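You operate a simulated robot arm through the tools that you are given. There is no shell and no other tool.

The job below is to be done with a simulated robot arm. You get a single attempt, and the scene is never put back.

## Task
Let air into the drum, drain the trap and switch the dryer off.
Fine: red air knob open till the display shows room pressure, shut again after the draining; drain beaker under the drain tubing; drain shut; black switch off last. Set down upright: drain beaker. Where these are worked on the way, their far stop is far enough and under half their travel is too little: red air knob.

It is judged by the outcome, as a careful person would: the job done as asked, and still so three seconds after it is handed in. It fails if anything else is knocked over, pushed out of place, dropped, spilled or broken.

## Robot
A 7-joint arm with a fingered hand, fixed in place. Base frame: the origin is at the foot of the arm, x ahead of it, y to its left, z up; the work surface is at about z = 800. Readings come in mm, degrees, newtons and seconds.
With the tool pointing down near the work surface it reaches from about 100 to 720 mm from the base axis. Its first joint turns from -69.0 to 172.0 degrees. Payload 3.4 kg.
Tool frame: the origin (TCP) lies between the finger pads and is the grasp point; the fingertips stand 39 mm ahead of it; z points along the fingers, y is the line along which they close. The gripper opens to 180 mm. The gripper's body begins 111 mm behind the TCP. The gripper is a hand of 3 fingers: y runs from the thumb to the fingers, the wrist lies at [0, 0, -262] in the tool frame, and closing takes about 1.5 s.
Orientation is that of the tool frame in the base frame, as a unit quaternion [x, y, z, w]. With the fingers straight down and closing along the base's y, the tool's x points along the base's -x, its y along +y and its z along -z.

## Interface
- The arm moves only by the tool move_arm. Its argument "commands" is a list of rows, each a list of 2 entries, a list of its own where there are three numbers: the shift along the base's x, y, z in units of 200 mm (1.0 is 200 mm), then the turn, a rotation vector about the base's x, y, z in units of 120 degrees (1.0 is 120 degrees). In form: [[[tx, ty, tz], [rx, ry, rz]], ...]. A call has 1 to 20 rows; each row is the pose to reach, as a shift and turn from the pose commanded when the call began. "claw" is the opening, from 0 (shut) to 1 (fully open), set as the call begins (left out, the last holds). A call with a number of a shift or a turn outside -1 to 1 is refused whole. A row lasts 0.2 s, in which the tool goes at most 50 mm and 8.6 degrees; a call with a longer step from one row to the next is refused whole, and so is a gripper value outside its range. A pose out of reach is approached as far as the arm can. The call stops where the force on the tool passes 40 N (or 10 N more than at its start, if that is more) or the arm is blocked; 0.2 s more then pass. Each finger travels about 72 mm/s and halts on what it meets, pressing with about 23 N; the grip force reading is that of the motor and also rises with nothing between the fingers. The clock runs only during rows and for 0.2 s after the last one: add rows that repeat a pose to give the fingers time. The reply holds the time, the measured pose of the TCP, the force on the tool along the base axes, the opening and the grip force, in the units named above and with some noise, with the torque about the TCP (base axes, N m) and any sound that the robot's microphone picked up.
- Cameras (640 x 400 px; columns grow to the right, rows downward): "scene" is fixed at [399.9, 650.2, 1460]; the picture's right is [-0.99, 0.10, 0.00], its down [0.02, 0.20, -0.98] and it looks along [-0.10, -0.97, -0.20] (base axes); focal length 320 px, centre (320, 200). "wrist" rides on the gripper at [63, -36, -128] in the tool frame; the picture's right is [0.50, 0.87, 0.00], its down [-0.75, 0.44, -0.49] and it looks along [-0.43, 0.25, 0.87] (tool axes); focal length 226 px, centre (320, 200).
- camera(camera): a new picture of that camera. No time passes.
- move_column(by): slides the trunk up (or, below 0, down) by that many mm; the arm rides with it, the base frame stays. It gives what a move gives, with no picture.
- set_fingers(finger1, finger2, thumb_bend): sets how far each is bent, from 0 (flat) to 1 (curled in); at 0.3 the hand is open as for a grip, at 0.7 the pads meet at the TCP. One left out holds its place. A second passes; each finger stops where it meets its share of the squeeze, and holds until it gets a number again. A gripper value or a shape takes the hand back. It gives what a move gives, with no picture; readings hold the bend of each and the force on the fingers (four entries, about 0 where the hand has none), thumb and palm.
- preshape(shape): the hand has 3 fingers and takes this shape, open, in about a second: jaw (thumb against the fingers, like two jaws); tri (thumb and two fingers); tip (a fingertip pinch); poke (one finger out to press); point (the index stretched); flat (the hand flat); cup (the hand cupped); fist (a fist). The gripper value then closes the fingers along that shape, each until it touches; the sizes above hold for jaw. It gives what a move gives, with no picture.
- probe_pixels(camera, pixels): for up to 12 pixels [column, row] of the newest picture of that camera ("zoom" is the newest enlarged one), the place [x, y, z] in the base frame of the surface seen there, good to about 3 mm. No time passes.
- close_up(camera, box): a new picture of the part [left, top, right, bottom] of that camera's present view, enlarged. No time passes.
- close_job(): hands the job in; it is judged then, once.

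Leave the gripper open and the arm clear of the work at the hand-in unless told otherwise.

The tools are called after "Call:" as a command line: name --argument value ..., lists and objects as JSON in quotes. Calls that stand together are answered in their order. move_arm: Moves the arm, as the interface text tells. Its arguments: {"type":"object","properties":{"commands":{"type":"array","items":{"type":"array"}},"claw":{"type":"number"}},"required":["commands"]} The other tools are called the same way: move_column (by) slides the trunk up or down; preshape (shape) gives the hand a shape; set_fingers (finger1, finger2, thumb_bend) moves the fingers one by one; camera (camera) takes a picture; probe_pixels (camera, pixels) gives the place of the surface under pixels of a picture; close_up (camera, box) takes an enlarged picture of a part of a camera's view; close_job () hands the job in.

At the start:

```text
time: 0.0
position: [305.7, -427.4, 1421.1]
orientation: [0.0, 1.0, 0.001, -0.001]
ft_force: [-0.2, 0.3, 0.1]
ft_torque: [0.03, -0.02, 0.01]
opening: 179.9
finger_force: 0.1
shape: jaw
bend: [0.3, 0.3, 0.3]
finger forces: [0.0, 0.0, 0.0, 0.1, 0.1, 0.1]
trunk travel left (down, up): [-400.0, 142.0]
```

scene: 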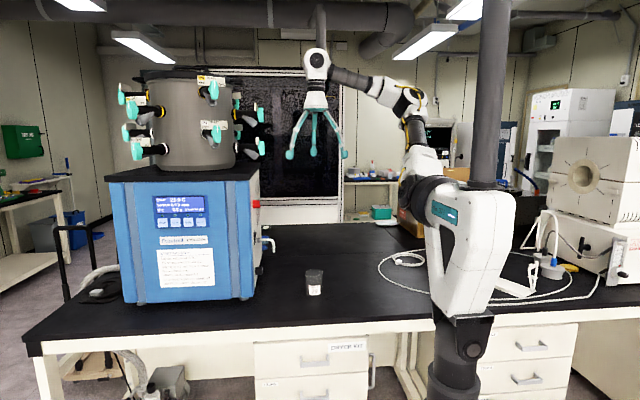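
wrist: 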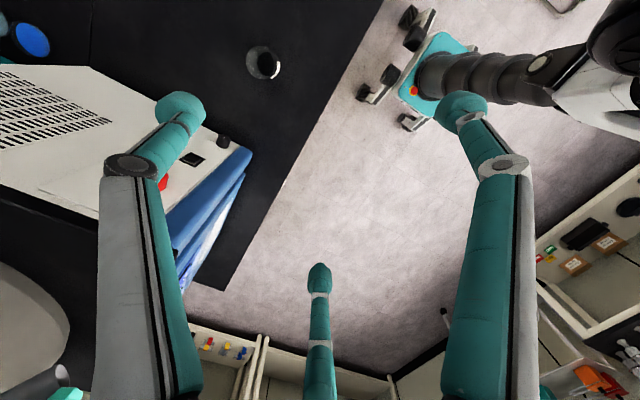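

I see a blue freeze dryer at left of the scene picture (110-260, 170-300), a drum with valves on top, a small beaker at (314,282). I'll look closer at the dryer's front, its side and the beaker.

Call:
close_up --camera "scene" --box '[100, 160, 340, 310]'

Call:
close_up --camera "scene" --box '[220, 180, 300, 230]'

Call:
close_up --camera "scene" --box '[220, 220, 340, 300]'

Call:
close_up --camera "scene" --box '[100, 60, 280, 180]'

Call:
close_up --camera "scene" --box '[140, 185, 230, 295]'

Call:
close_up --camera "wrist" --box '[0, 0, 320, 200]'

```text
2.67 times, centred on (220, 235) of scene
```

zoom: 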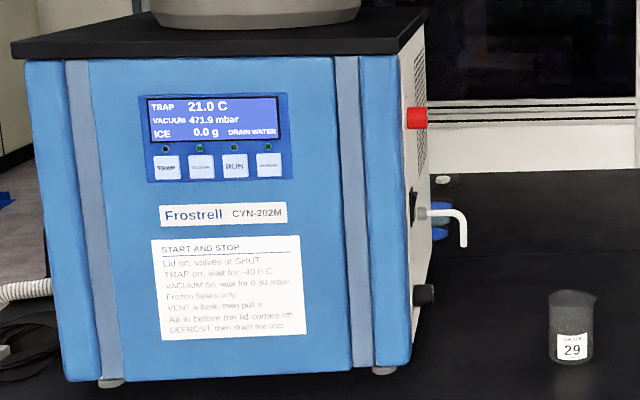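

```text
8.00 times, centred on (260, 205) of scene
```

zoom: 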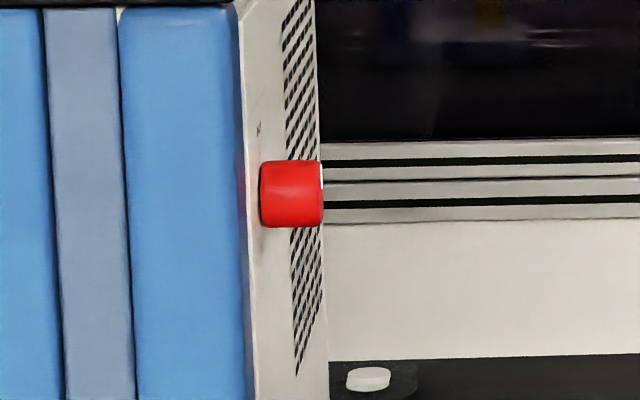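

```text
5.00 times, centred on (280, 260) of scene
```

zoom: 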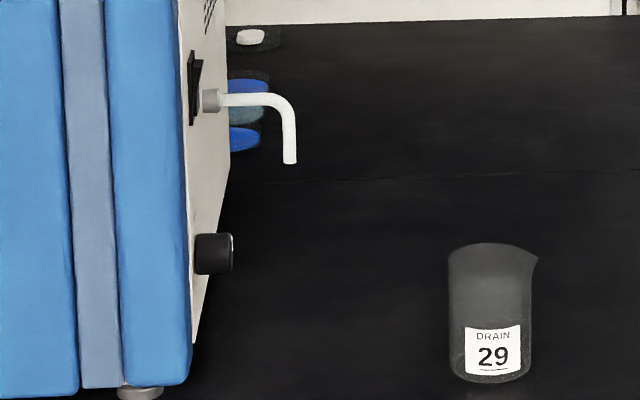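

```text
3.33 times, centred on (190, 120) of scene
```

zoom: 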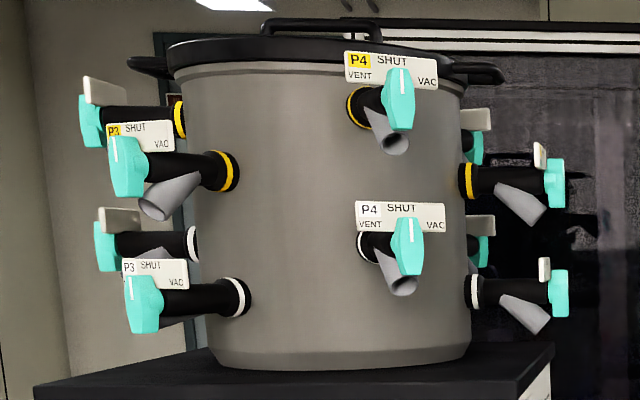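

```text
3.64 times, centred on (185, 240) of scene
```

zoom: 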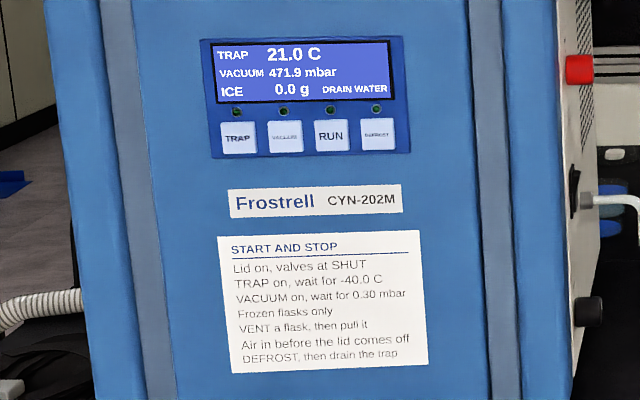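

```text
2.00 times, centred on (160, 100) of wrist
```

zoom: 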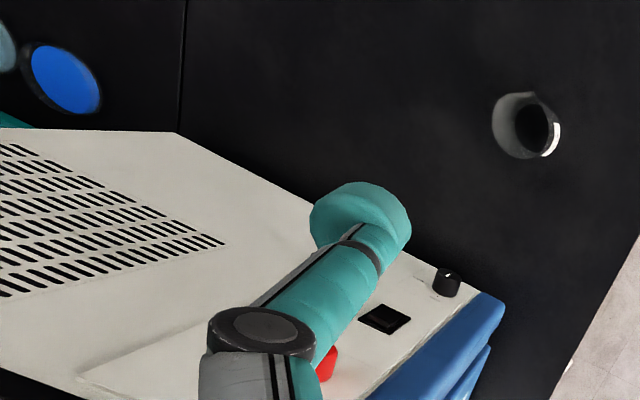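

Now I measure the places of the knob, switch, tubing, lower black knob, beaker and dryer corners in scene pixels.

Call:
camera --camera "scene"

Call:
probe_pixels --camera "scene" --pixels '[[256, 204], [254, 250], [257, 236], [262, 240], [272, 240], [274, 250], [263, 270], [314, 272], [314, 288], [314, 297], [249, 296], [255, 188]]'

Call:
close_up --camera "scene" --box '[245, 225, 285, 250]'

Call:
close_up --camera "scene" --box '[245, 190, 285, 215]'

Call:
close_up --camera "scene" --box '[245, 255, 285, 280]'

Call:
close_up --camera "wrist" --box '[120, 100, 280, 200]'

```text
taken
```

scene: 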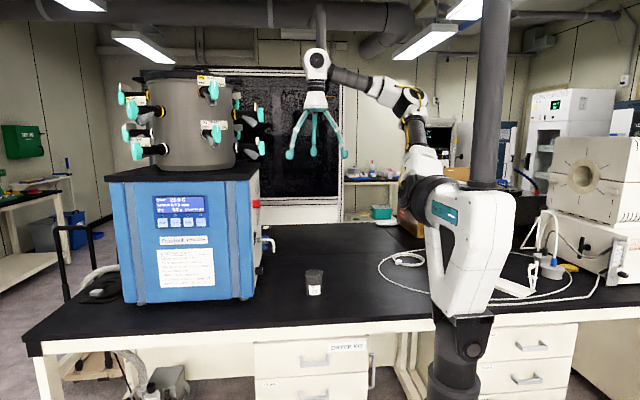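

```text
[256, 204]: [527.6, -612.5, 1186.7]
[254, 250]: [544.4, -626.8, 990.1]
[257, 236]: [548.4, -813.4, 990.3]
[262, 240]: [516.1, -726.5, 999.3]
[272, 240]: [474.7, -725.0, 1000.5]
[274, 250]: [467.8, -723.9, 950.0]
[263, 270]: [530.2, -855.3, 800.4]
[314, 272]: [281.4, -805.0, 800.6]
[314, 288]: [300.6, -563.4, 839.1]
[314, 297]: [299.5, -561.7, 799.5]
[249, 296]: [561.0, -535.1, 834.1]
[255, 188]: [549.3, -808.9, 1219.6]
```

```text
16.00 times, centred on (265, 238) of scene
```

zoom: 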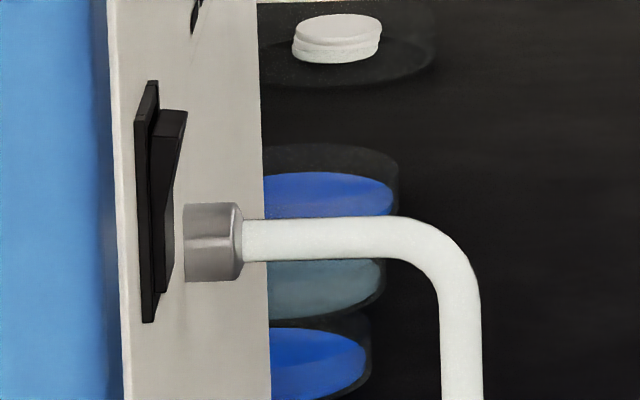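

```text
16.00 times, centred on (265, 202) of scene
```

zoom: 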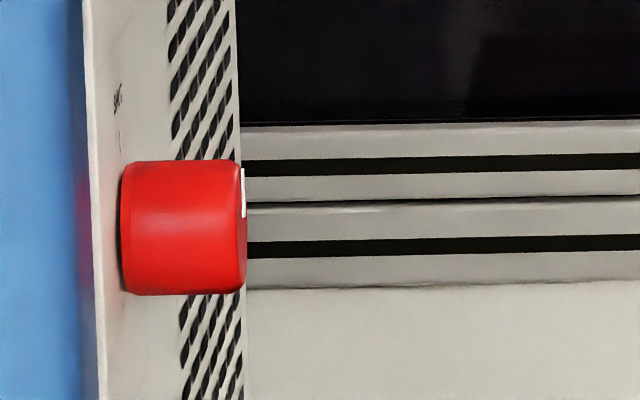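

```text
16.00 times, centred on (265, 268) of scene
```

zoom: 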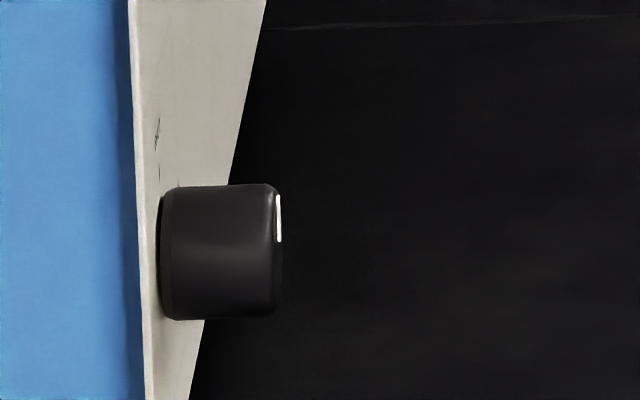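

```text
4.00 times, centred on (200, 150) of wrist
```

zoom: 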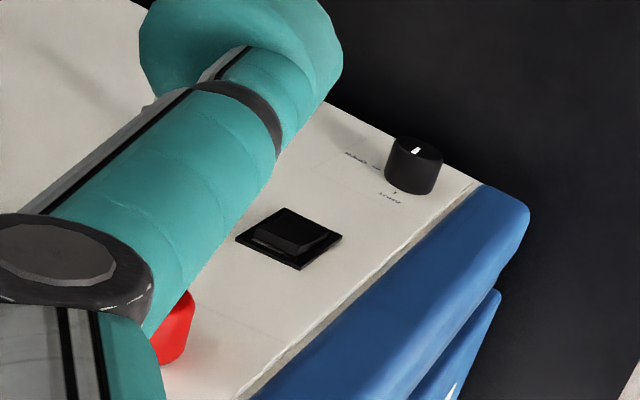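

I measure more points: table edge, beaker outline, tube end, black knob and the switch.

Call:
camera --camera "scene"

Call:
probe_pixels --camera "scene" --pixels '[[314, 318], [314, 326], [100, 335], [260, 320], [307, 285], [321, 285], [314, 276], [260, 271], [273, 252], [256, 267], [259, 207], [250, 205]]'

Call:
close_up --camera "scene" --box '[290, 262, 338, 302]'

Call:
probe_pixels --camera "zoom" --pixels '[[320, 200], [320, 100], [320, 80], [320, 340], [240, 220], [400, 220]]'

Call:
close_up --camera "scene" --box '[245, 230, 293, 260]'

Call:
probe_pixels --camera "zoom" --pixels '[[90, 130], [390, 280], [390, 300], [390, 150], [220, 130], [150, 130], [120, 60], [115, 110], [95, 160]]'

```text
taken
```

scene: 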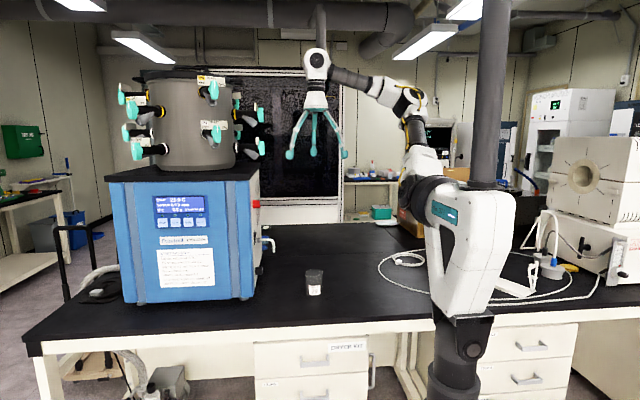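

```text
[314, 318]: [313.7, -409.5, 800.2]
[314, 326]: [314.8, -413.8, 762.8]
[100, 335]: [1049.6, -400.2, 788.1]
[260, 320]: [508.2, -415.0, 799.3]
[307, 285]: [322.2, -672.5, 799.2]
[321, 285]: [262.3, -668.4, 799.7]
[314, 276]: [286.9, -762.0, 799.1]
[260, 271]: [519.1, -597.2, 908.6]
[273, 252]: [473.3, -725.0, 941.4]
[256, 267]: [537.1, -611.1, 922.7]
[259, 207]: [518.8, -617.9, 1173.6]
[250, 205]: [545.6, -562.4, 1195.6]
```

```text
10.00 times, centred on (314, 282) of scene
```

zoom: 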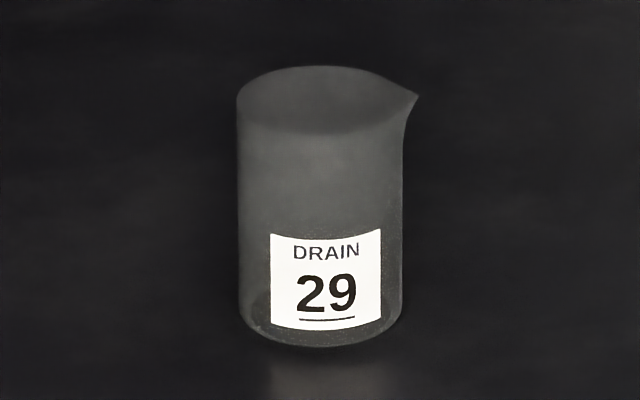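

```text
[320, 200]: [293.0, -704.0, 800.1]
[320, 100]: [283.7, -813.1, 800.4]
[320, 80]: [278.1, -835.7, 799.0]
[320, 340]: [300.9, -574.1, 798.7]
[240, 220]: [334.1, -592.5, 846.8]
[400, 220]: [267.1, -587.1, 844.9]
```

```text
13.33 times, centred on (269, 245) of scene
```

zoom: 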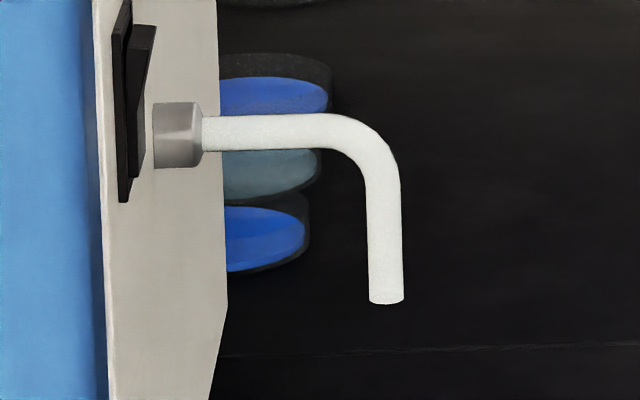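

```text
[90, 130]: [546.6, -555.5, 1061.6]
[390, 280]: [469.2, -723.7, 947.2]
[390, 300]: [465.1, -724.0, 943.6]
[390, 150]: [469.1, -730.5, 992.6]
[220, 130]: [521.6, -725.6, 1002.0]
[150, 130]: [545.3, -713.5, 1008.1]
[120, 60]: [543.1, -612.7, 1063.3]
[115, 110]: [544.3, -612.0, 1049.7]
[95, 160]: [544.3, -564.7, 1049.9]
```

The side panel faces the arm at x≈547, with the red knob (y≈-615, z≈1183), rocker (z≈1050), the black knob (z≈910) and the tubing (tip at 470,-725,941). The beaker stands at about (300,-597), 93 high. Next I swing the hand level to point at the panel, to read its labels with the wrist camera.

Call:
move_arm --commands '[[[0.03, -0.03, -0.07], [0, -0.0625, 0]], [[0.07, -0.06, -0.14], [0, -0.125, 0]], [[0.1, -0.09, -0.21], [0, -0.1875, 0]], [[0.13, -0.12, -0.28], [0, -0.25, 0]], [[0.16, -0.15, -0.35], [0, -0.3125, 0]], [[0.19, -0.18, -0.42], [0, -0.375, 0]], [[0.22, -0.21, -0.49], [0, -0.4375, 0]], [[0.25, -0.24, -0.56], [0, -0.5, 0]], [[0.28, -0.27, -0.63], [0, -0.5625, 0]], [[0.31, -0.3, -0.7], [0, -0.625, 0]], [[0.34, -0.33, -0.77], [0, -0.6875, 0]], [[0.37, -0.36, -0.84], [0, -0.75, 0]], [[0.37, -0.36, -0.84], [0, -0.75, 0]]]'

Call:
camera --camera "scene"

Call:
camera --camera "wrist"

```text
time: 2.8
position: [378.7, -493.4, 1254.0]
orientation: [0.001, 0.706, -0.001, 0.708]
ft_force: [0.2, 0.2, 0.5]
ft_torque: [-0.02, 0.03, -0.03]
opening: 180.0
finger_force: 0.1
shape: jaw
bend: [0.3, 0.3, 0.3]
finger forces: [0.0, 0.1, 0.0, 0.0, 0.0, 0.0]
trunk travel left (down, up): [-400.0, 142.0]
```

```text
taken
```

scene: 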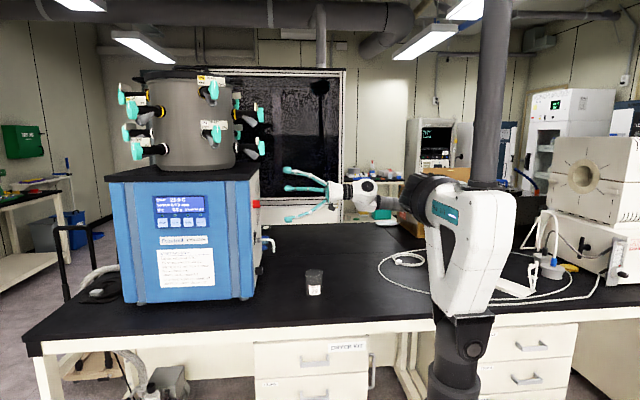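

```text
taken
```

wrist: 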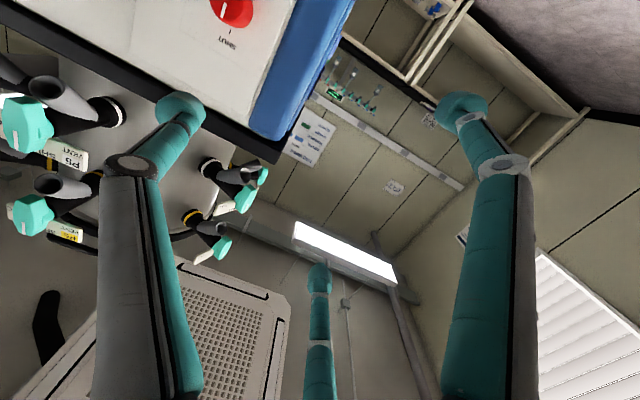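

The hand is level now, the red knob is seen at (232,10) with a label. I lower and move the hand toward -y so that the wrist camera looks at the panel's controls.

Call:
move_arm --commands '[[[-0.02, -0.1, -0.2], [0, 0, 0]], [[-0.05, -0.2, -0.4], [0, 0, 0]], [[-0.08, -0.3, -0.6], [0, 0, 0]], [[-0.1, -0.4, -0.8], [0, 0, 0]], [[-0.14, -0.5, -0.98], [0, 0, 0]], [[-0.15, -0.62, -1.0], [0, 0, 0]], [[-0.15, -0.72, -1.0], [0, 0, 0]], [[-0.15, -0.72, -1.0], [0, 0, 0]]]'

Call:
camera --camera "wrist"

Call:
camera --camera "scene"

```text
time: 4.6
position: [348.0, -637.0, 1054.5]
orientation: [0.002, 0.707, -0.001, 0.707]
ft_force: [0.2, 0.1, 0.4]
ft_torque: [0.0, 0.02, -0.05]
opening: 179.8
finger_force: 0.1
shape: jaw
bend: [0.3, 0.3, 0.3]
finger forces: [0.0, 0.0, 0.0, 0.0, 0.0, 0.0]
trunk travel left (down, up): [-400.0, 142.0]
```

```text
taken
```

wrist: 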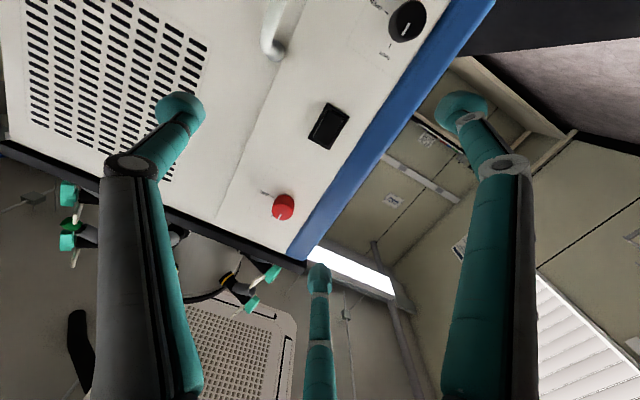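

```text
taken
```

scene: 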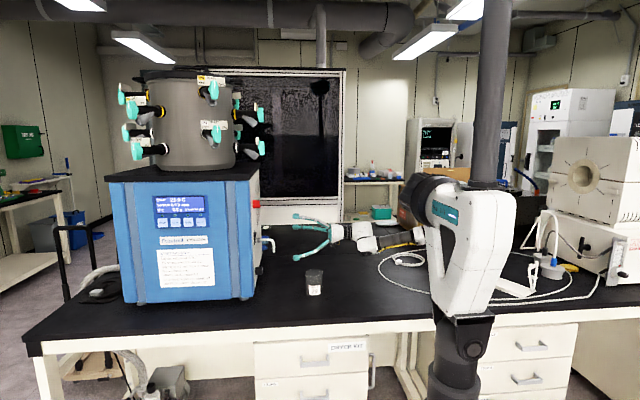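

The panel shows well now; I enlarge the knobs, the rocker and their labels and measure them.

Call:
close_up --camera "wrist" --box '[230, 170, 326, 230]'

Call:
close_up --camera "wrist" --box '[350, 0, 446, 60]'

Call:
close_up --camera "wrist" --box '[280, 95, 376, 155]'

Call:
probe_pixels --camera "wrist" --pixels '[[283, 207], [275, 198], [290, 200], [281, 220], [265, 195], [407, 20], [392, 22], [425, 18], [410, 40], [330, 120], [322, 137], [338, 112]]'

```text
6.67 times, centred on (278, 200) of wrist
```

zoom: 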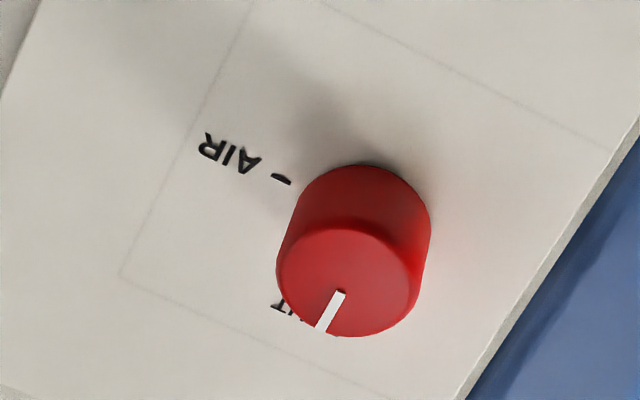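

```text
6.67 times, centred on (398, 30) of wrist
```

zoom: 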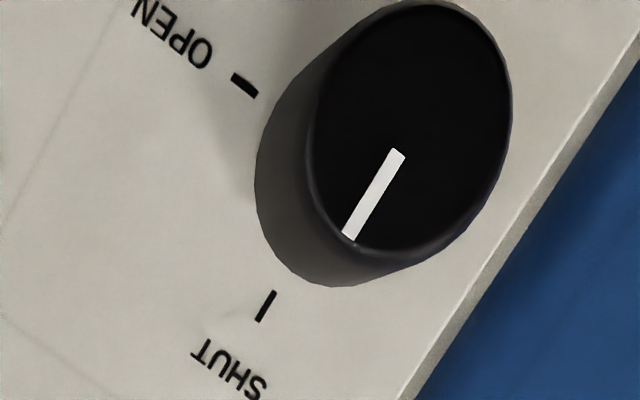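

```text
6.67 times, centred on (328, 125) of wrist
```

zoom: 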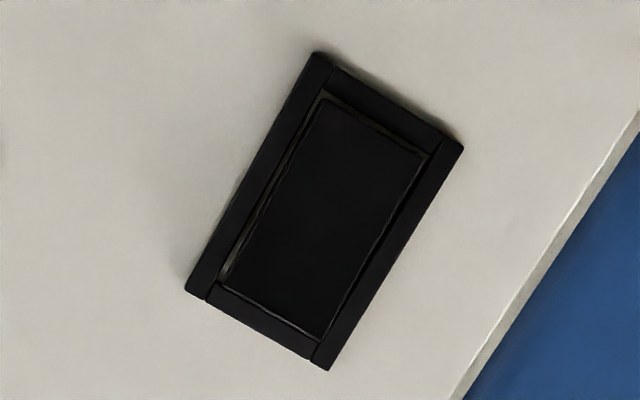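

```text
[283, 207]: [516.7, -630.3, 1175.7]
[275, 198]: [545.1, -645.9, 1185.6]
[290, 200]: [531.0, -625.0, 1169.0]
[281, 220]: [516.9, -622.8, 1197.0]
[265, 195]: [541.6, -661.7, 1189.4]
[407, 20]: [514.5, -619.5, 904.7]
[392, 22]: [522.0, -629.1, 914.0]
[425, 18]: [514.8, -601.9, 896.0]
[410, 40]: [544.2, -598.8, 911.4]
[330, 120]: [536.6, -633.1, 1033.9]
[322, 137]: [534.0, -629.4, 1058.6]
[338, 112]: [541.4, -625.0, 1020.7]
```

Both knobs point to SHUT (up); AIR and OPEN lie toward -y, a quarter turn about +x. The rocker's top half stands out. I measure the knob faces precisely.

Call:
close_up --camera "wrist" --box '[230, 170, 326, 230]'

Call:
probe_pixels --camera "zoom" --pixels '[[350, 283], [285, 285], [415, 275], [345, 232], [355, 332], [300, 310], [400, 300], [342, 294], [323, 328], [285, 182], [150, 100]]'

Call:
close_up --camera "wrist" --box '[350, 0, 446, 60]'

Call:
probe_pixels --camera "zoom" --pixels '[[412, 125], [320, 150], [505, 100], [440, 10], [380, 242], [398, 154], [348, 237], [242, 85], [265, 305]]'

Call:
close_up --camera "wrist" --box '[280, 95, 376, 155]'

Call:
probe_pixels --camera "zoom" --pixels '[[320, 200], [370, 130], [270, 280], [320, 320], [240, 260], [330, 110], [410, 165], [200, 285], [450, 150]]'

Call:
close_up --camera "scene" --box '[245, 190, 285, 215]'

Call:
probe_pixels --camera "zoom" --pixels '[[180, 225], [180, 165], [180, 290], [125, 225], [238, 225]]'

Call:
close_up --camera "scene" --box '[245, 255, 285, 280]'

Call:
probe_pixels --camera "zoom" --pixels '[[215, 250], [215, 190], [215, 313], [168, 250], [272, 250]]'

```text
6.67 times, centred on (278, 200) of wrist
```

zoom: 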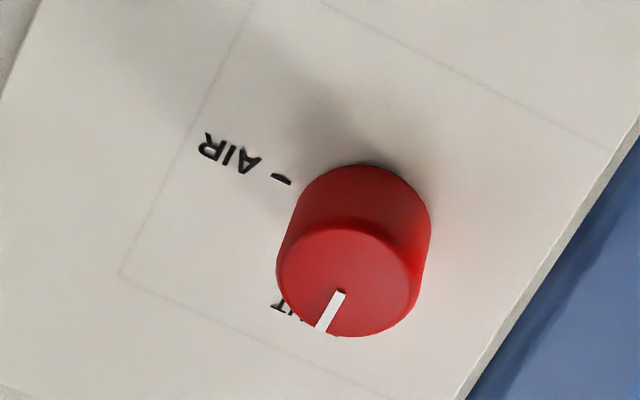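

```text
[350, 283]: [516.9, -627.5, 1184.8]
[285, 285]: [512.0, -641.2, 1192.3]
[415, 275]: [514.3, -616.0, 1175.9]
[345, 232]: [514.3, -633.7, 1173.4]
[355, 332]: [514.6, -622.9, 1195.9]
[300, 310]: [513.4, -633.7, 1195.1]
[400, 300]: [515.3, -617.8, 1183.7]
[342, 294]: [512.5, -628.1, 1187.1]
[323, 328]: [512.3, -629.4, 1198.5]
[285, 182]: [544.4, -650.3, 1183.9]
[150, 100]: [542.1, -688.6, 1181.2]
```

```text
6.67 times, centred on (398, 30) of wrist
```

zoom: 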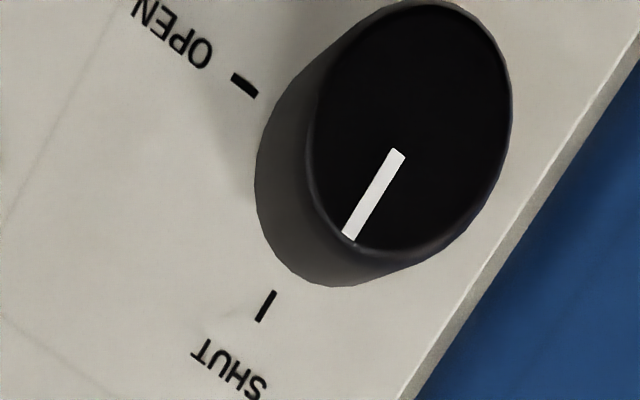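

```text
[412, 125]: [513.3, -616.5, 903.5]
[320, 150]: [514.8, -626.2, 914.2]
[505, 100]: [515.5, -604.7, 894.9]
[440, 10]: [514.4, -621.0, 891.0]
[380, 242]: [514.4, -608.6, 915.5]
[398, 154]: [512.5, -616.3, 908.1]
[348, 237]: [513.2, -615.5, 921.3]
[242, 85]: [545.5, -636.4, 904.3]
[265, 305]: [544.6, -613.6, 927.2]
```

```text
6.67 times, centred on (328, 125) of wrist
```

zoom: 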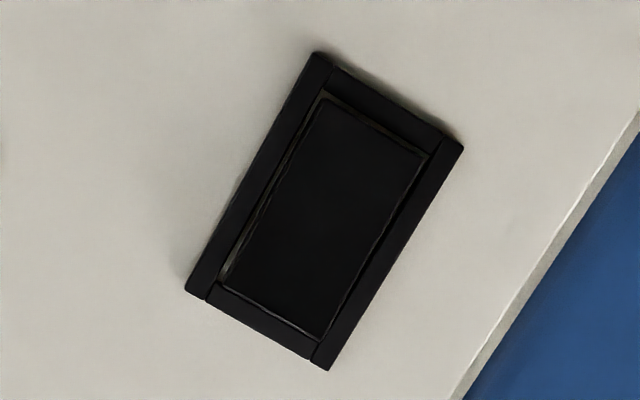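

```text
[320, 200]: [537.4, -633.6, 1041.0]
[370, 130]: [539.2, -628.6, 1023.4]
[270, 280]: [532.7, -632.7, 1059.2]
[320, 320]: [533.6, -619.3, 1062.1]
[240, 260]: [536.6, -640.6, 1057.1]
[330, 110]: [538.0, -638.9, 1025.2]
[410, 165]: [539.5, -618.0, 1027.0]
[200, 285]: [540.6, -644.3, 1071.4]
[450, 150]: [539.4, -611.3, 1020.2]
```

```text
16.00 times, centred on (265, 202) of scene
```

zoom: 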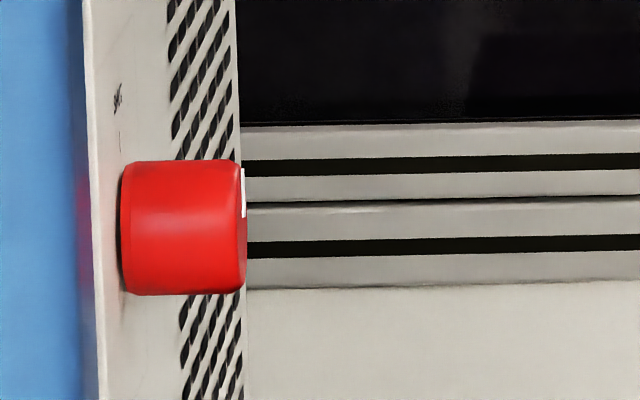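

```text
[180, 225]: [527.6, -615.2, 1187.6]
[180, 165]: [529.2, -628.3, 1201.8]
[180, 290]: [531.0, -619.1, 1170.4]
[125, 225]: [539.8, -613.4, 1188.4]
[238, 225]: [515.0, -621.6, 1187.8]
```

```text
16.00 times, centred on (265, 268) of scene
```

zoom: 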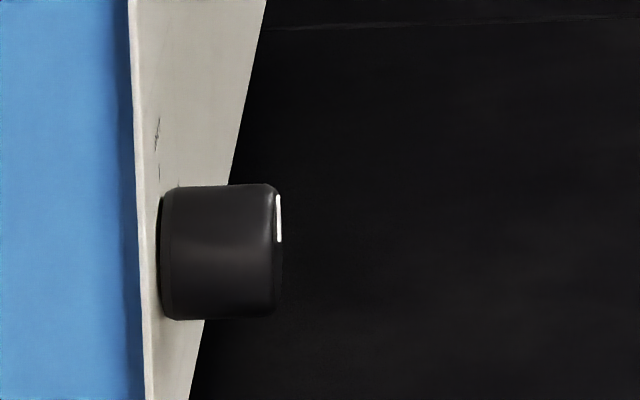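

```text
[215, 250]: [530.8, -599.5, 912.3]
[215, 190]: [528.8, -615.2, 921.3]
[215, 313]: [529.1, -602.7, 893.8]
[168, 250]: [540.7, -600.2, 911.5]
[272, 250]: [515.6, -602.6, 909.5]
```

Red knob centre is about (y -629, z 1185), drain knob (y -616, z 905), rocker top about (y -630, z 1061). The wrist picture shows three fingers spread around the tool axis; I test here, in free space, how they close in the jaw shape.

Call:
move_arm --commands '[[[0, 0, 0], [0, 0, 0]], [[0, 0, 0], [0, 0, 0]], [[0, 0, 0], [0, 0, 0]], [[0, 0, 0], [0, 0, 0]], [[0, 0, 0], [0, 0, 0]], [[0, 0, 0], [0, 0, 0]]]' --claw 0.39

Call:
camera --camera "wrist"

Call:
close_up --camera "scene" --box '[260, 190, 420, 290]'

Call:
preshape --shape "tri"

Call:
camera --camera "wrist"

Call:
preshape --shape "tip"

Call:
camera --camera "wrist"

Call:
preshape --shape "poke"

Call:
camera --camera "wrist"

Call:
close_up --camera "scene" --box '[260, 190, 420, 290]'

```text
time: 6.0
position: [348.9, -636.7, 1053.0]
orientation: [0.002, 0.707, -0.001, 0.707]
ft_force: [-0.2, -0.4, 0.3]
ft_torque: [0.01, 0.01, 0.0]
opening: 70.9
finger_force: 0.0
shape: jaw
bend: [0.72, 0.72, 0.74]
finger forces: [0.1, 0.1, 0.0, 0.0, 0.0, 0.0]
trunk travel left (down, up): [-400.0, 142.0]
```

```text
taken
```

wrist: 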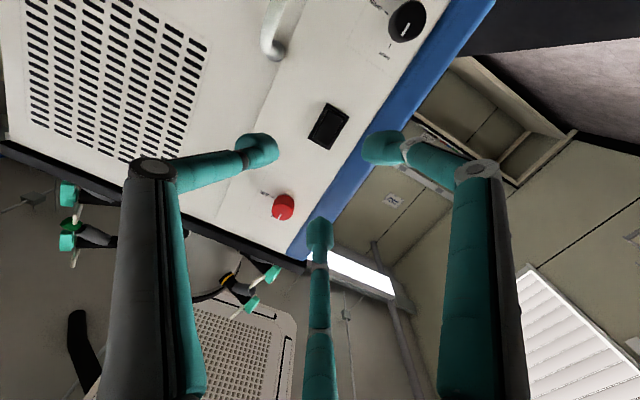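

```text
4.00 times, centred on (340, 240) of scene
```

zoom: 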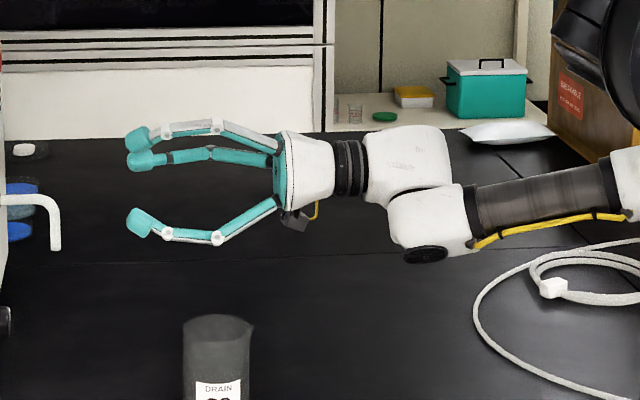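

```text
time: 6.9
position: [348.1, -636.3, 1054.8]
orientation: [0.001, 0.707, 0.0, 0.707]
ft_force: [0.6, -0.2, -0.1]
ft_torque: [-0.04, 0.0, -0.01]
opening: 179.9
finger_force: 0.0
shape: tri
bend: [0.3, 0.3, 0.3]
finger forces: [0.0, 0.0, 0.0, 0.0, 0.1, 0.0]
trunk travel left (down, up): [-400.0, 142.0]
```

```text
taken
```

wrist: 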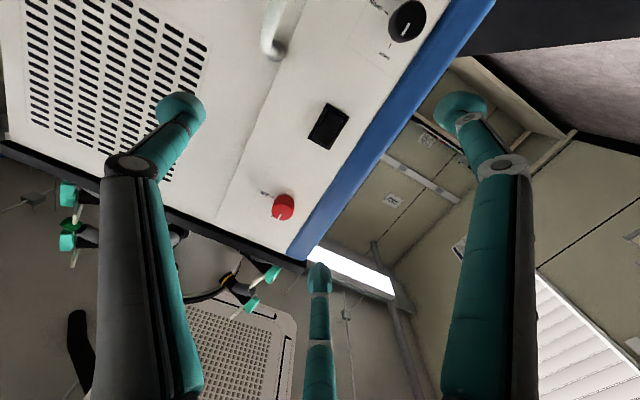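

```text
time: 7.8
position: [348.2, -635.9, 1054.1]
orientation: [0.002, 0.707, -0.001, 0.708]
ft_force: [-0.3, 0.7, 0.3]
ft_torque: [-0.01, 0.0, 0.01]
opening: 179.9
finger_force: 0.0
shape: tip
bend: [0.3, 0.3, 0.3]
finger forces: [0.0, 0.0, 0.0, 0.0, 0.0, 0.1]
trunk travel left (down, up): [-400.0, 142.0]
```

```text
taken
```

wrist: 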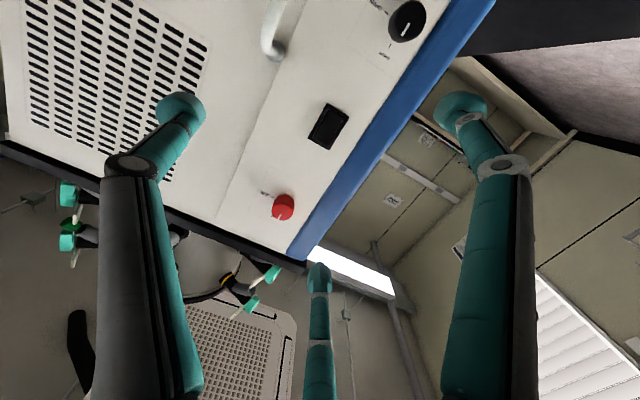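

```text
time: 8.7
position: [346.9, -636.0, 1054.5]
orientation: [0.002, 0.707, -0.001, 0.707]
ft_force: [-0.4, 0.9, 0.0]
ft_torque: [0.0, -0.01, -0.02]
opening: 0.1
finger_force: 0.0
shape: poke
bend: [1.0, 1.0, 0.66]
finger forces: [0.1, 0.0, 0.0, 0.0, 0.0, 0.0]
trunk travel left (down, up): [-400.0, 142.0]
```

```text
taken
```

wrist: 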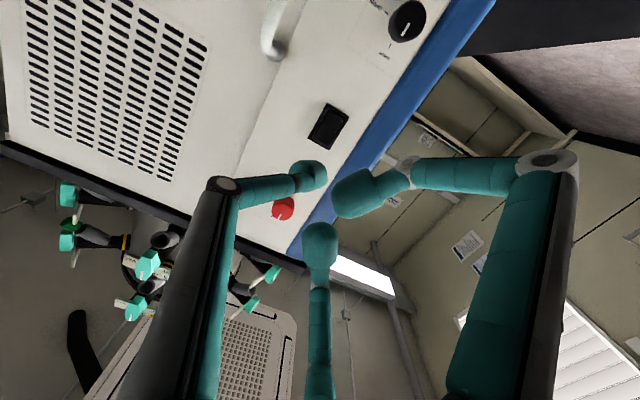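

```text
4.00 times, centred on (340, 240) of scene
```

zoom: 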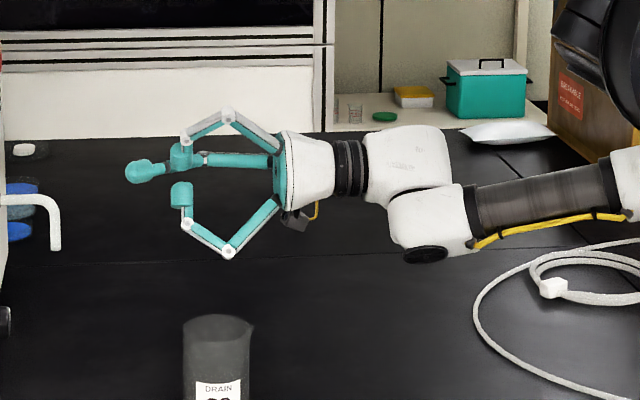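

The hand closes its three fingers centrally, and single fingers can be bent. For the beaker I want the two fingers at its sides and the thumb out of the way, so I test a flat thumb with half-bent fingers.

Call:
set_fingers --finger1 0.5 --finger2 0.5 --thumb_bend 0

Call:
camera --camera "wrist"

Call:
close_up --camera "scene" --box '[260, 190, 420, 290]'

```text
time: 9.7
position: [348.4, -637.3, 1054.4]
orientation: [0.001, 0.707, -0.002, 0.707]
ft_force: [0.7, -0.3, -0.2]
ft_torque: [0.03, 0.01, 0.04]
opening: 155.9
finger_force: 0.0
shape: fingers
bend: [0.5, 0.5, 0.0]
finger forces: [0.1, 0.0, 0.0, 0.0, 0.1, 0.1]
trunk travel left (down, up): [-400.0, 142.0]
```

```text
taken
```

wrist: 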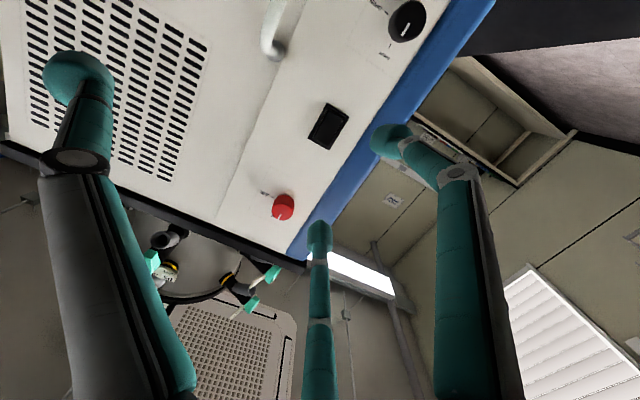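

```text
4.00 times, centred on (340, 240) of scene
```

zoom: 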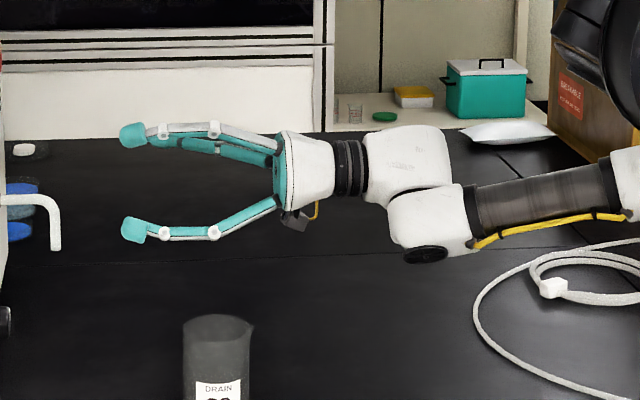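

Flat thumb tips reach 158 mm out; fingers bent 0.5 stand about 60 mm off the axis. First the red knob: with the gripper at about 60 mm opening I test a +90° roll about x here in free space to see that the wrist allows the turn.

Call:
move_arm --commands '[[[0, 0, 0], [0.0625, 0, 0]], [[0, 0, 0], [0.125, 0, 0]], [[0, 0, 0], [0.1875, 0, 0]], [[0, 0, 0], [0.25, 0, 0]], [[0, 0, 0], [0.3125, 0, 0]], [[0, 0, 0], [0.375, 0, 0]], [[0, 0, 0], [0.4375, 0, 0]], [[0, 0, 0], [0.5, 0, 0]], [[0, 0, 0], [0.5625, 0, 0]], [[0, 0, 0], [0.625, 0, 0]], [[0, 0, 0], [0.6875, 0, 0]], [[0, 0, 0], [0.75, 0, 0]], [[0, 0, 0], [0.8125, 0, 0]], [[0, 0, 0], [0.875, 0, 0]]]' --claw 0.34

Call:
camera --camera "scene"

Call:
camera --camera "wrist"

```text
time: 12.7
position: [347.2, -636.9, 1053.8]
orientation: [0.563, 0.43, 0.561, 0.428]
ft_force: [-0.6, 0.3, -0.2]
ft_torque: [0.0, 0.02, 0.0]
opening: 59.4
finger_force: 0.1
shape: jaw
bend: [0.72, 0.72, 0.74]
finger forces: [0.0, 0.1, 0.0, 0.0, 0.0, 0.0]
trunk travel left (down, up): [-400.0, 142.0]
```

```text
taken
```

scene: 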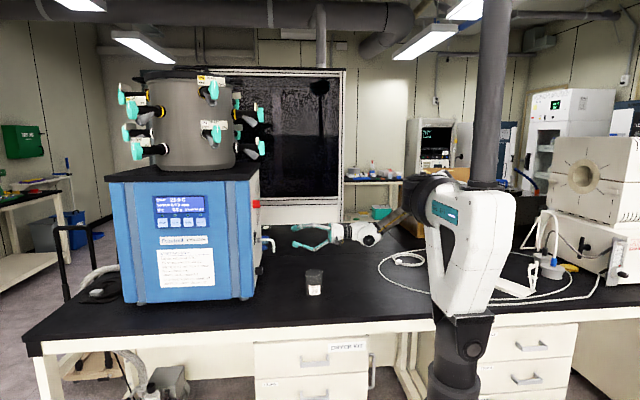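

```text
taken
```

wrist: 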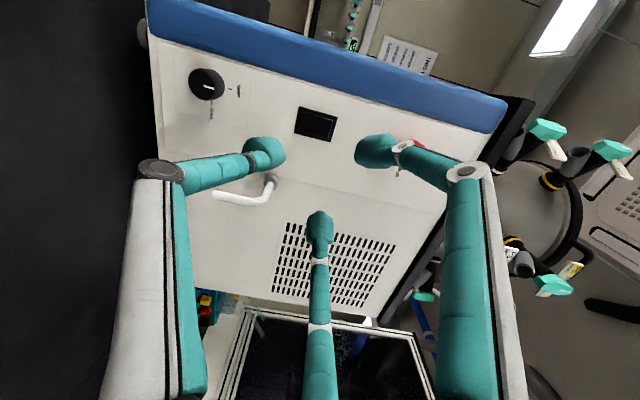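

The wrist rolled freely to +105°. I roll back and come up to a stand-off before the red knob at (450,-629,1185).

Call:
move_arm --commands '[[[0.0, 0.0, 0.05], [-0.0625, 0, 0]], [[0.0, 0.0, 0.1], [-0.125, 0, 0]], [[0.0, 0.0, 0.15], [-0.1875, 0, 0]], [[0.0, 0.0, 0.2], [-0.25, 0, 0]], [[0.0, 0.0, 0.25], [-0.3125, 0, 0]], [[0.0, 0.01, 0.3], [-0.375, 0, 0]], [[0.0, 0.01, 0.35], [-0.4375, 0, 0]], [[0.0, 0.02, 0.4], [-0.5, 0, 0]], [[0.0, 0.02, 0.45], [-0.5625, 0, 0]], [[0.05, 0.03, 0.5], [-0.625, 0, 0]], [[0.1, 0.03, 0.55], [-0.6875, 0, 0]], [[0.2, 0.04, 0.6], [-0.75, 0, 0]], [[0.3, 0.04, 0.65], [-0.8125, 0, 0]], [[0.4, 0.04, 0.655], [-0.875, 0, 0]], [[0.515, 0.04, 0.655], [-0.875, 0, 0]], [[0.515, 0.04, 0.655], [-0.875, 0, 0]]]'

Call:
camera --camera "wrist"

Call:
close_up --camera "scene" --box '[240, 150, 360, 225]'

```text
time: 16.1
position: [450.4, -628.4, 1185.9]
orientation: [0.002, 0.707, -0.002, 0.707]
ft_force: [0.0, -0.4, -0.2]
ft_torque: [0.02, -0.01, 0.01]
opening: 59.3
finger_force: 0.0
shape: jaw
bend: [0.72, 0.72, 0.74]
finger forces: [0.0, 0.0, 0.1, 0.0, 0.0, 0.1]
trunk travel left (down, up): [-400.0, 142.0]
```

```text
taken
```

wrist: 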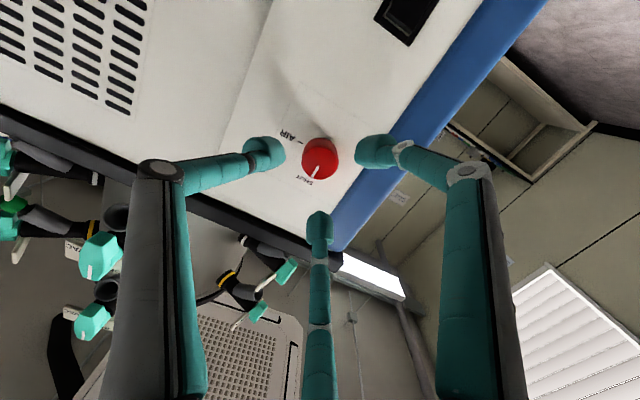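

```text
5.33 times, centred on (300, 188) of scene
```

zoom: 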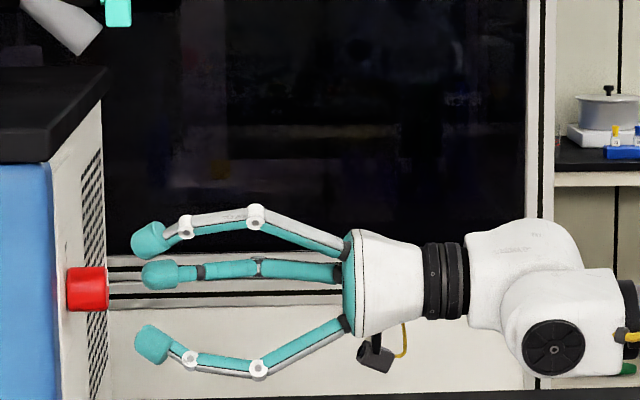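

The knob sits centred among the three fingers. I advance 50 mm in x.

Call:
move_arm --commands '[[[0.06, 0, 0], [0, 0, 0]], [[0.12, 0, 0], [0, 0, 0]], [[0.18, 0, 0], [0, 0, 0]], [[0.24, 0, 0], [0, 0, 0]], [[0.24, 0, 0], [0, 0, 0]]]'

Call:
camera --camera "wrist"

Call:
close_up --camera "scene" --box '[240, 170, 320, 220]'

```text
time: 17.3
position: [499.8, -629.7, 1184.8]
orientation: [0.001, 0.708, 0.0, 0.707]
ft_force: [0.1, -0.3, -0.4]
ft_torque: [0.01, -0.02, -0.02]
opening: 59.3
finger_force: 0.1
shape: jaw
bend: [0.72, 0.72, 0.74]
finger forces: [0.0, 0.0, 0.0, 0.0, 0.0, 0.0]
trunk travel left (down, up): [-400.0, 142.0]
```

```text
taken
```

wrist: 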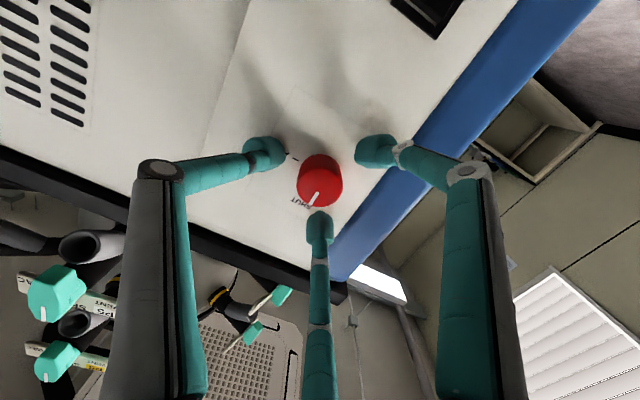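

```text
8.00 times, centred on (280, 195) of scene
```

zoom: 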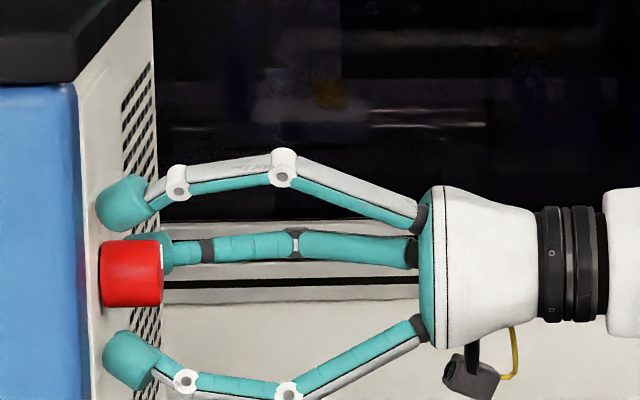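

The fingertips surround the knob. I close the hand on it.

Call:
move_arm --commands '[[[0.24, 0, 0], [0, 0, 0]], [[0.24, 0, 0], [0, 0, 0]], [[0.24, 0, 0], [0, 0, 0]], [[0.24, 0, 0], [0, 0, 0]], [[0.24, 0, 0], [0, 0, 0]], [[0.24, 0, 0], [0, 0, 0]]]' --claw 0.05

Call:
camera --camera "wrist"

Call:
close_up --camera "scene" --box '[240, 170, 320, 220]'

```text
time: 17.6
position: [507.2, -627.5, 1188.1]
orientation: [0.004, 0.706, -0.005, 0.708]
ft_force: [-20.9, -0.9, 2.8]
ft_torque: [-0.08, 0.06, -0.17]
opening: 35.6
finger_force: 15.7
shape: tri
bend: [0.73, 0.73, 0.76]
finger forces: [18.0, 11.9, 0.0, 0.0, 20.7, 0.1]
trunk travel left (down, up): [-400.0, 142.0]
stopped in row 1: the force on the tool passed its limit at 83 N (the readings are from after the stop); the commanded pose is now the measured one
```

```text
taken
```

wrist: 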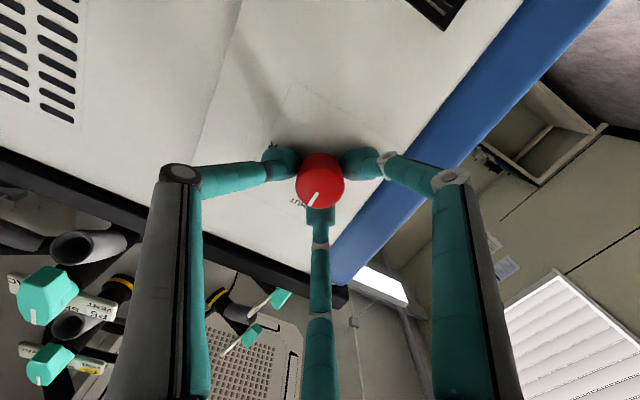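

```text
8.00 times, centred on (280, 195) of scene
```

zoom: 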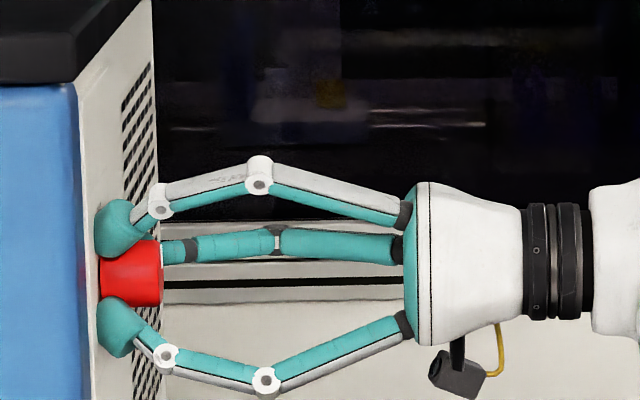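

I repeated the 48 mm shift by mistake in the closing call (shifts are relative to each call's start), and the fingertips pressed the panel; it stopped at x=507. I reopen, back off 9 mm, then check that nothing moved.

Call:
move_arm --commands '[[[-0.02, 0, 0], [0, 0, 0]], [[-0.04, -0.005, -0.01], [0, 0, 0]], [[-0.045, -0.01, -0.015], [0, 0, 0]], [[-0.045, -0.01, -0.015], [0, 0, 0]], [[-0.045, -0.01, -0.015], [0, 0, 0]]]' --claw 0.34

Call:
camera --camera "wrist"

Call:
camera --camera "scene"

Call:
probe_pixels --camera "scene" --pixels '[[256, 204], [257, 236], [262, 240], [272, 240], [249, 296], [255, 188], [250, 205], [130, 240]]'

Call:
close_up --camera "scene" --box '[100, 160, 340, 310]'

```text
time: 18.8
position: [502.8, -626.5, 1183.2]
orientation: [0.004, 0.708, -0.005, 0.706]
ft_force: [-0.8, 0.2, 0.6]
ft_torque: [0.0, 0.0, 0.01]
opening: 58.8
finger_force: 0.1
shape: tri
bend: [0.72, 0.72, 0.74]
finger forces: [0.0, 0.1, 0.0, 0.0, 0.1, 0.1]
trunk travel left (down, up): [-400.0, 142.0]
```

```text
taken
```

wrist: 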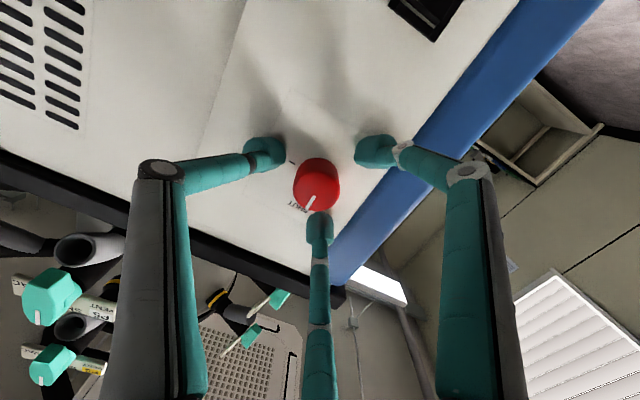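

```text
taken
```

scene: 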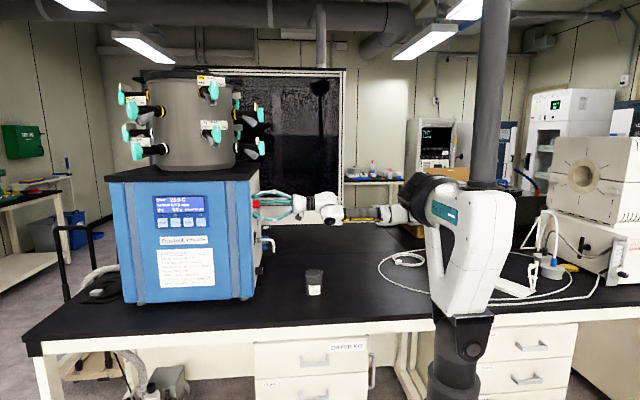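

```text
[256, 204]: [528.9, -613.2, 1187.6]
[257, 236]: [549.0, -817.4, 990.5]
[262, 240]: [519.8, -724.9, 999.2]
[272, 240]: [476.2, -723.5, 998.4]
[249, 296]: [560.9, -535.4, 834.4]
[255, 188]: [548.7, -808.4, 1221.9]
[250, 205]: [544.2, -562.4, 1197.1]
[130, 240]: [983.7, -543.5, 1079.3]
```

```text
2.67 times, centred on (220, 235) of scene
```

zoom: 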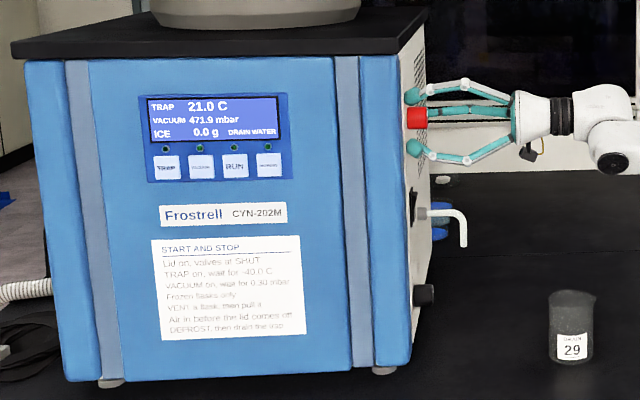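

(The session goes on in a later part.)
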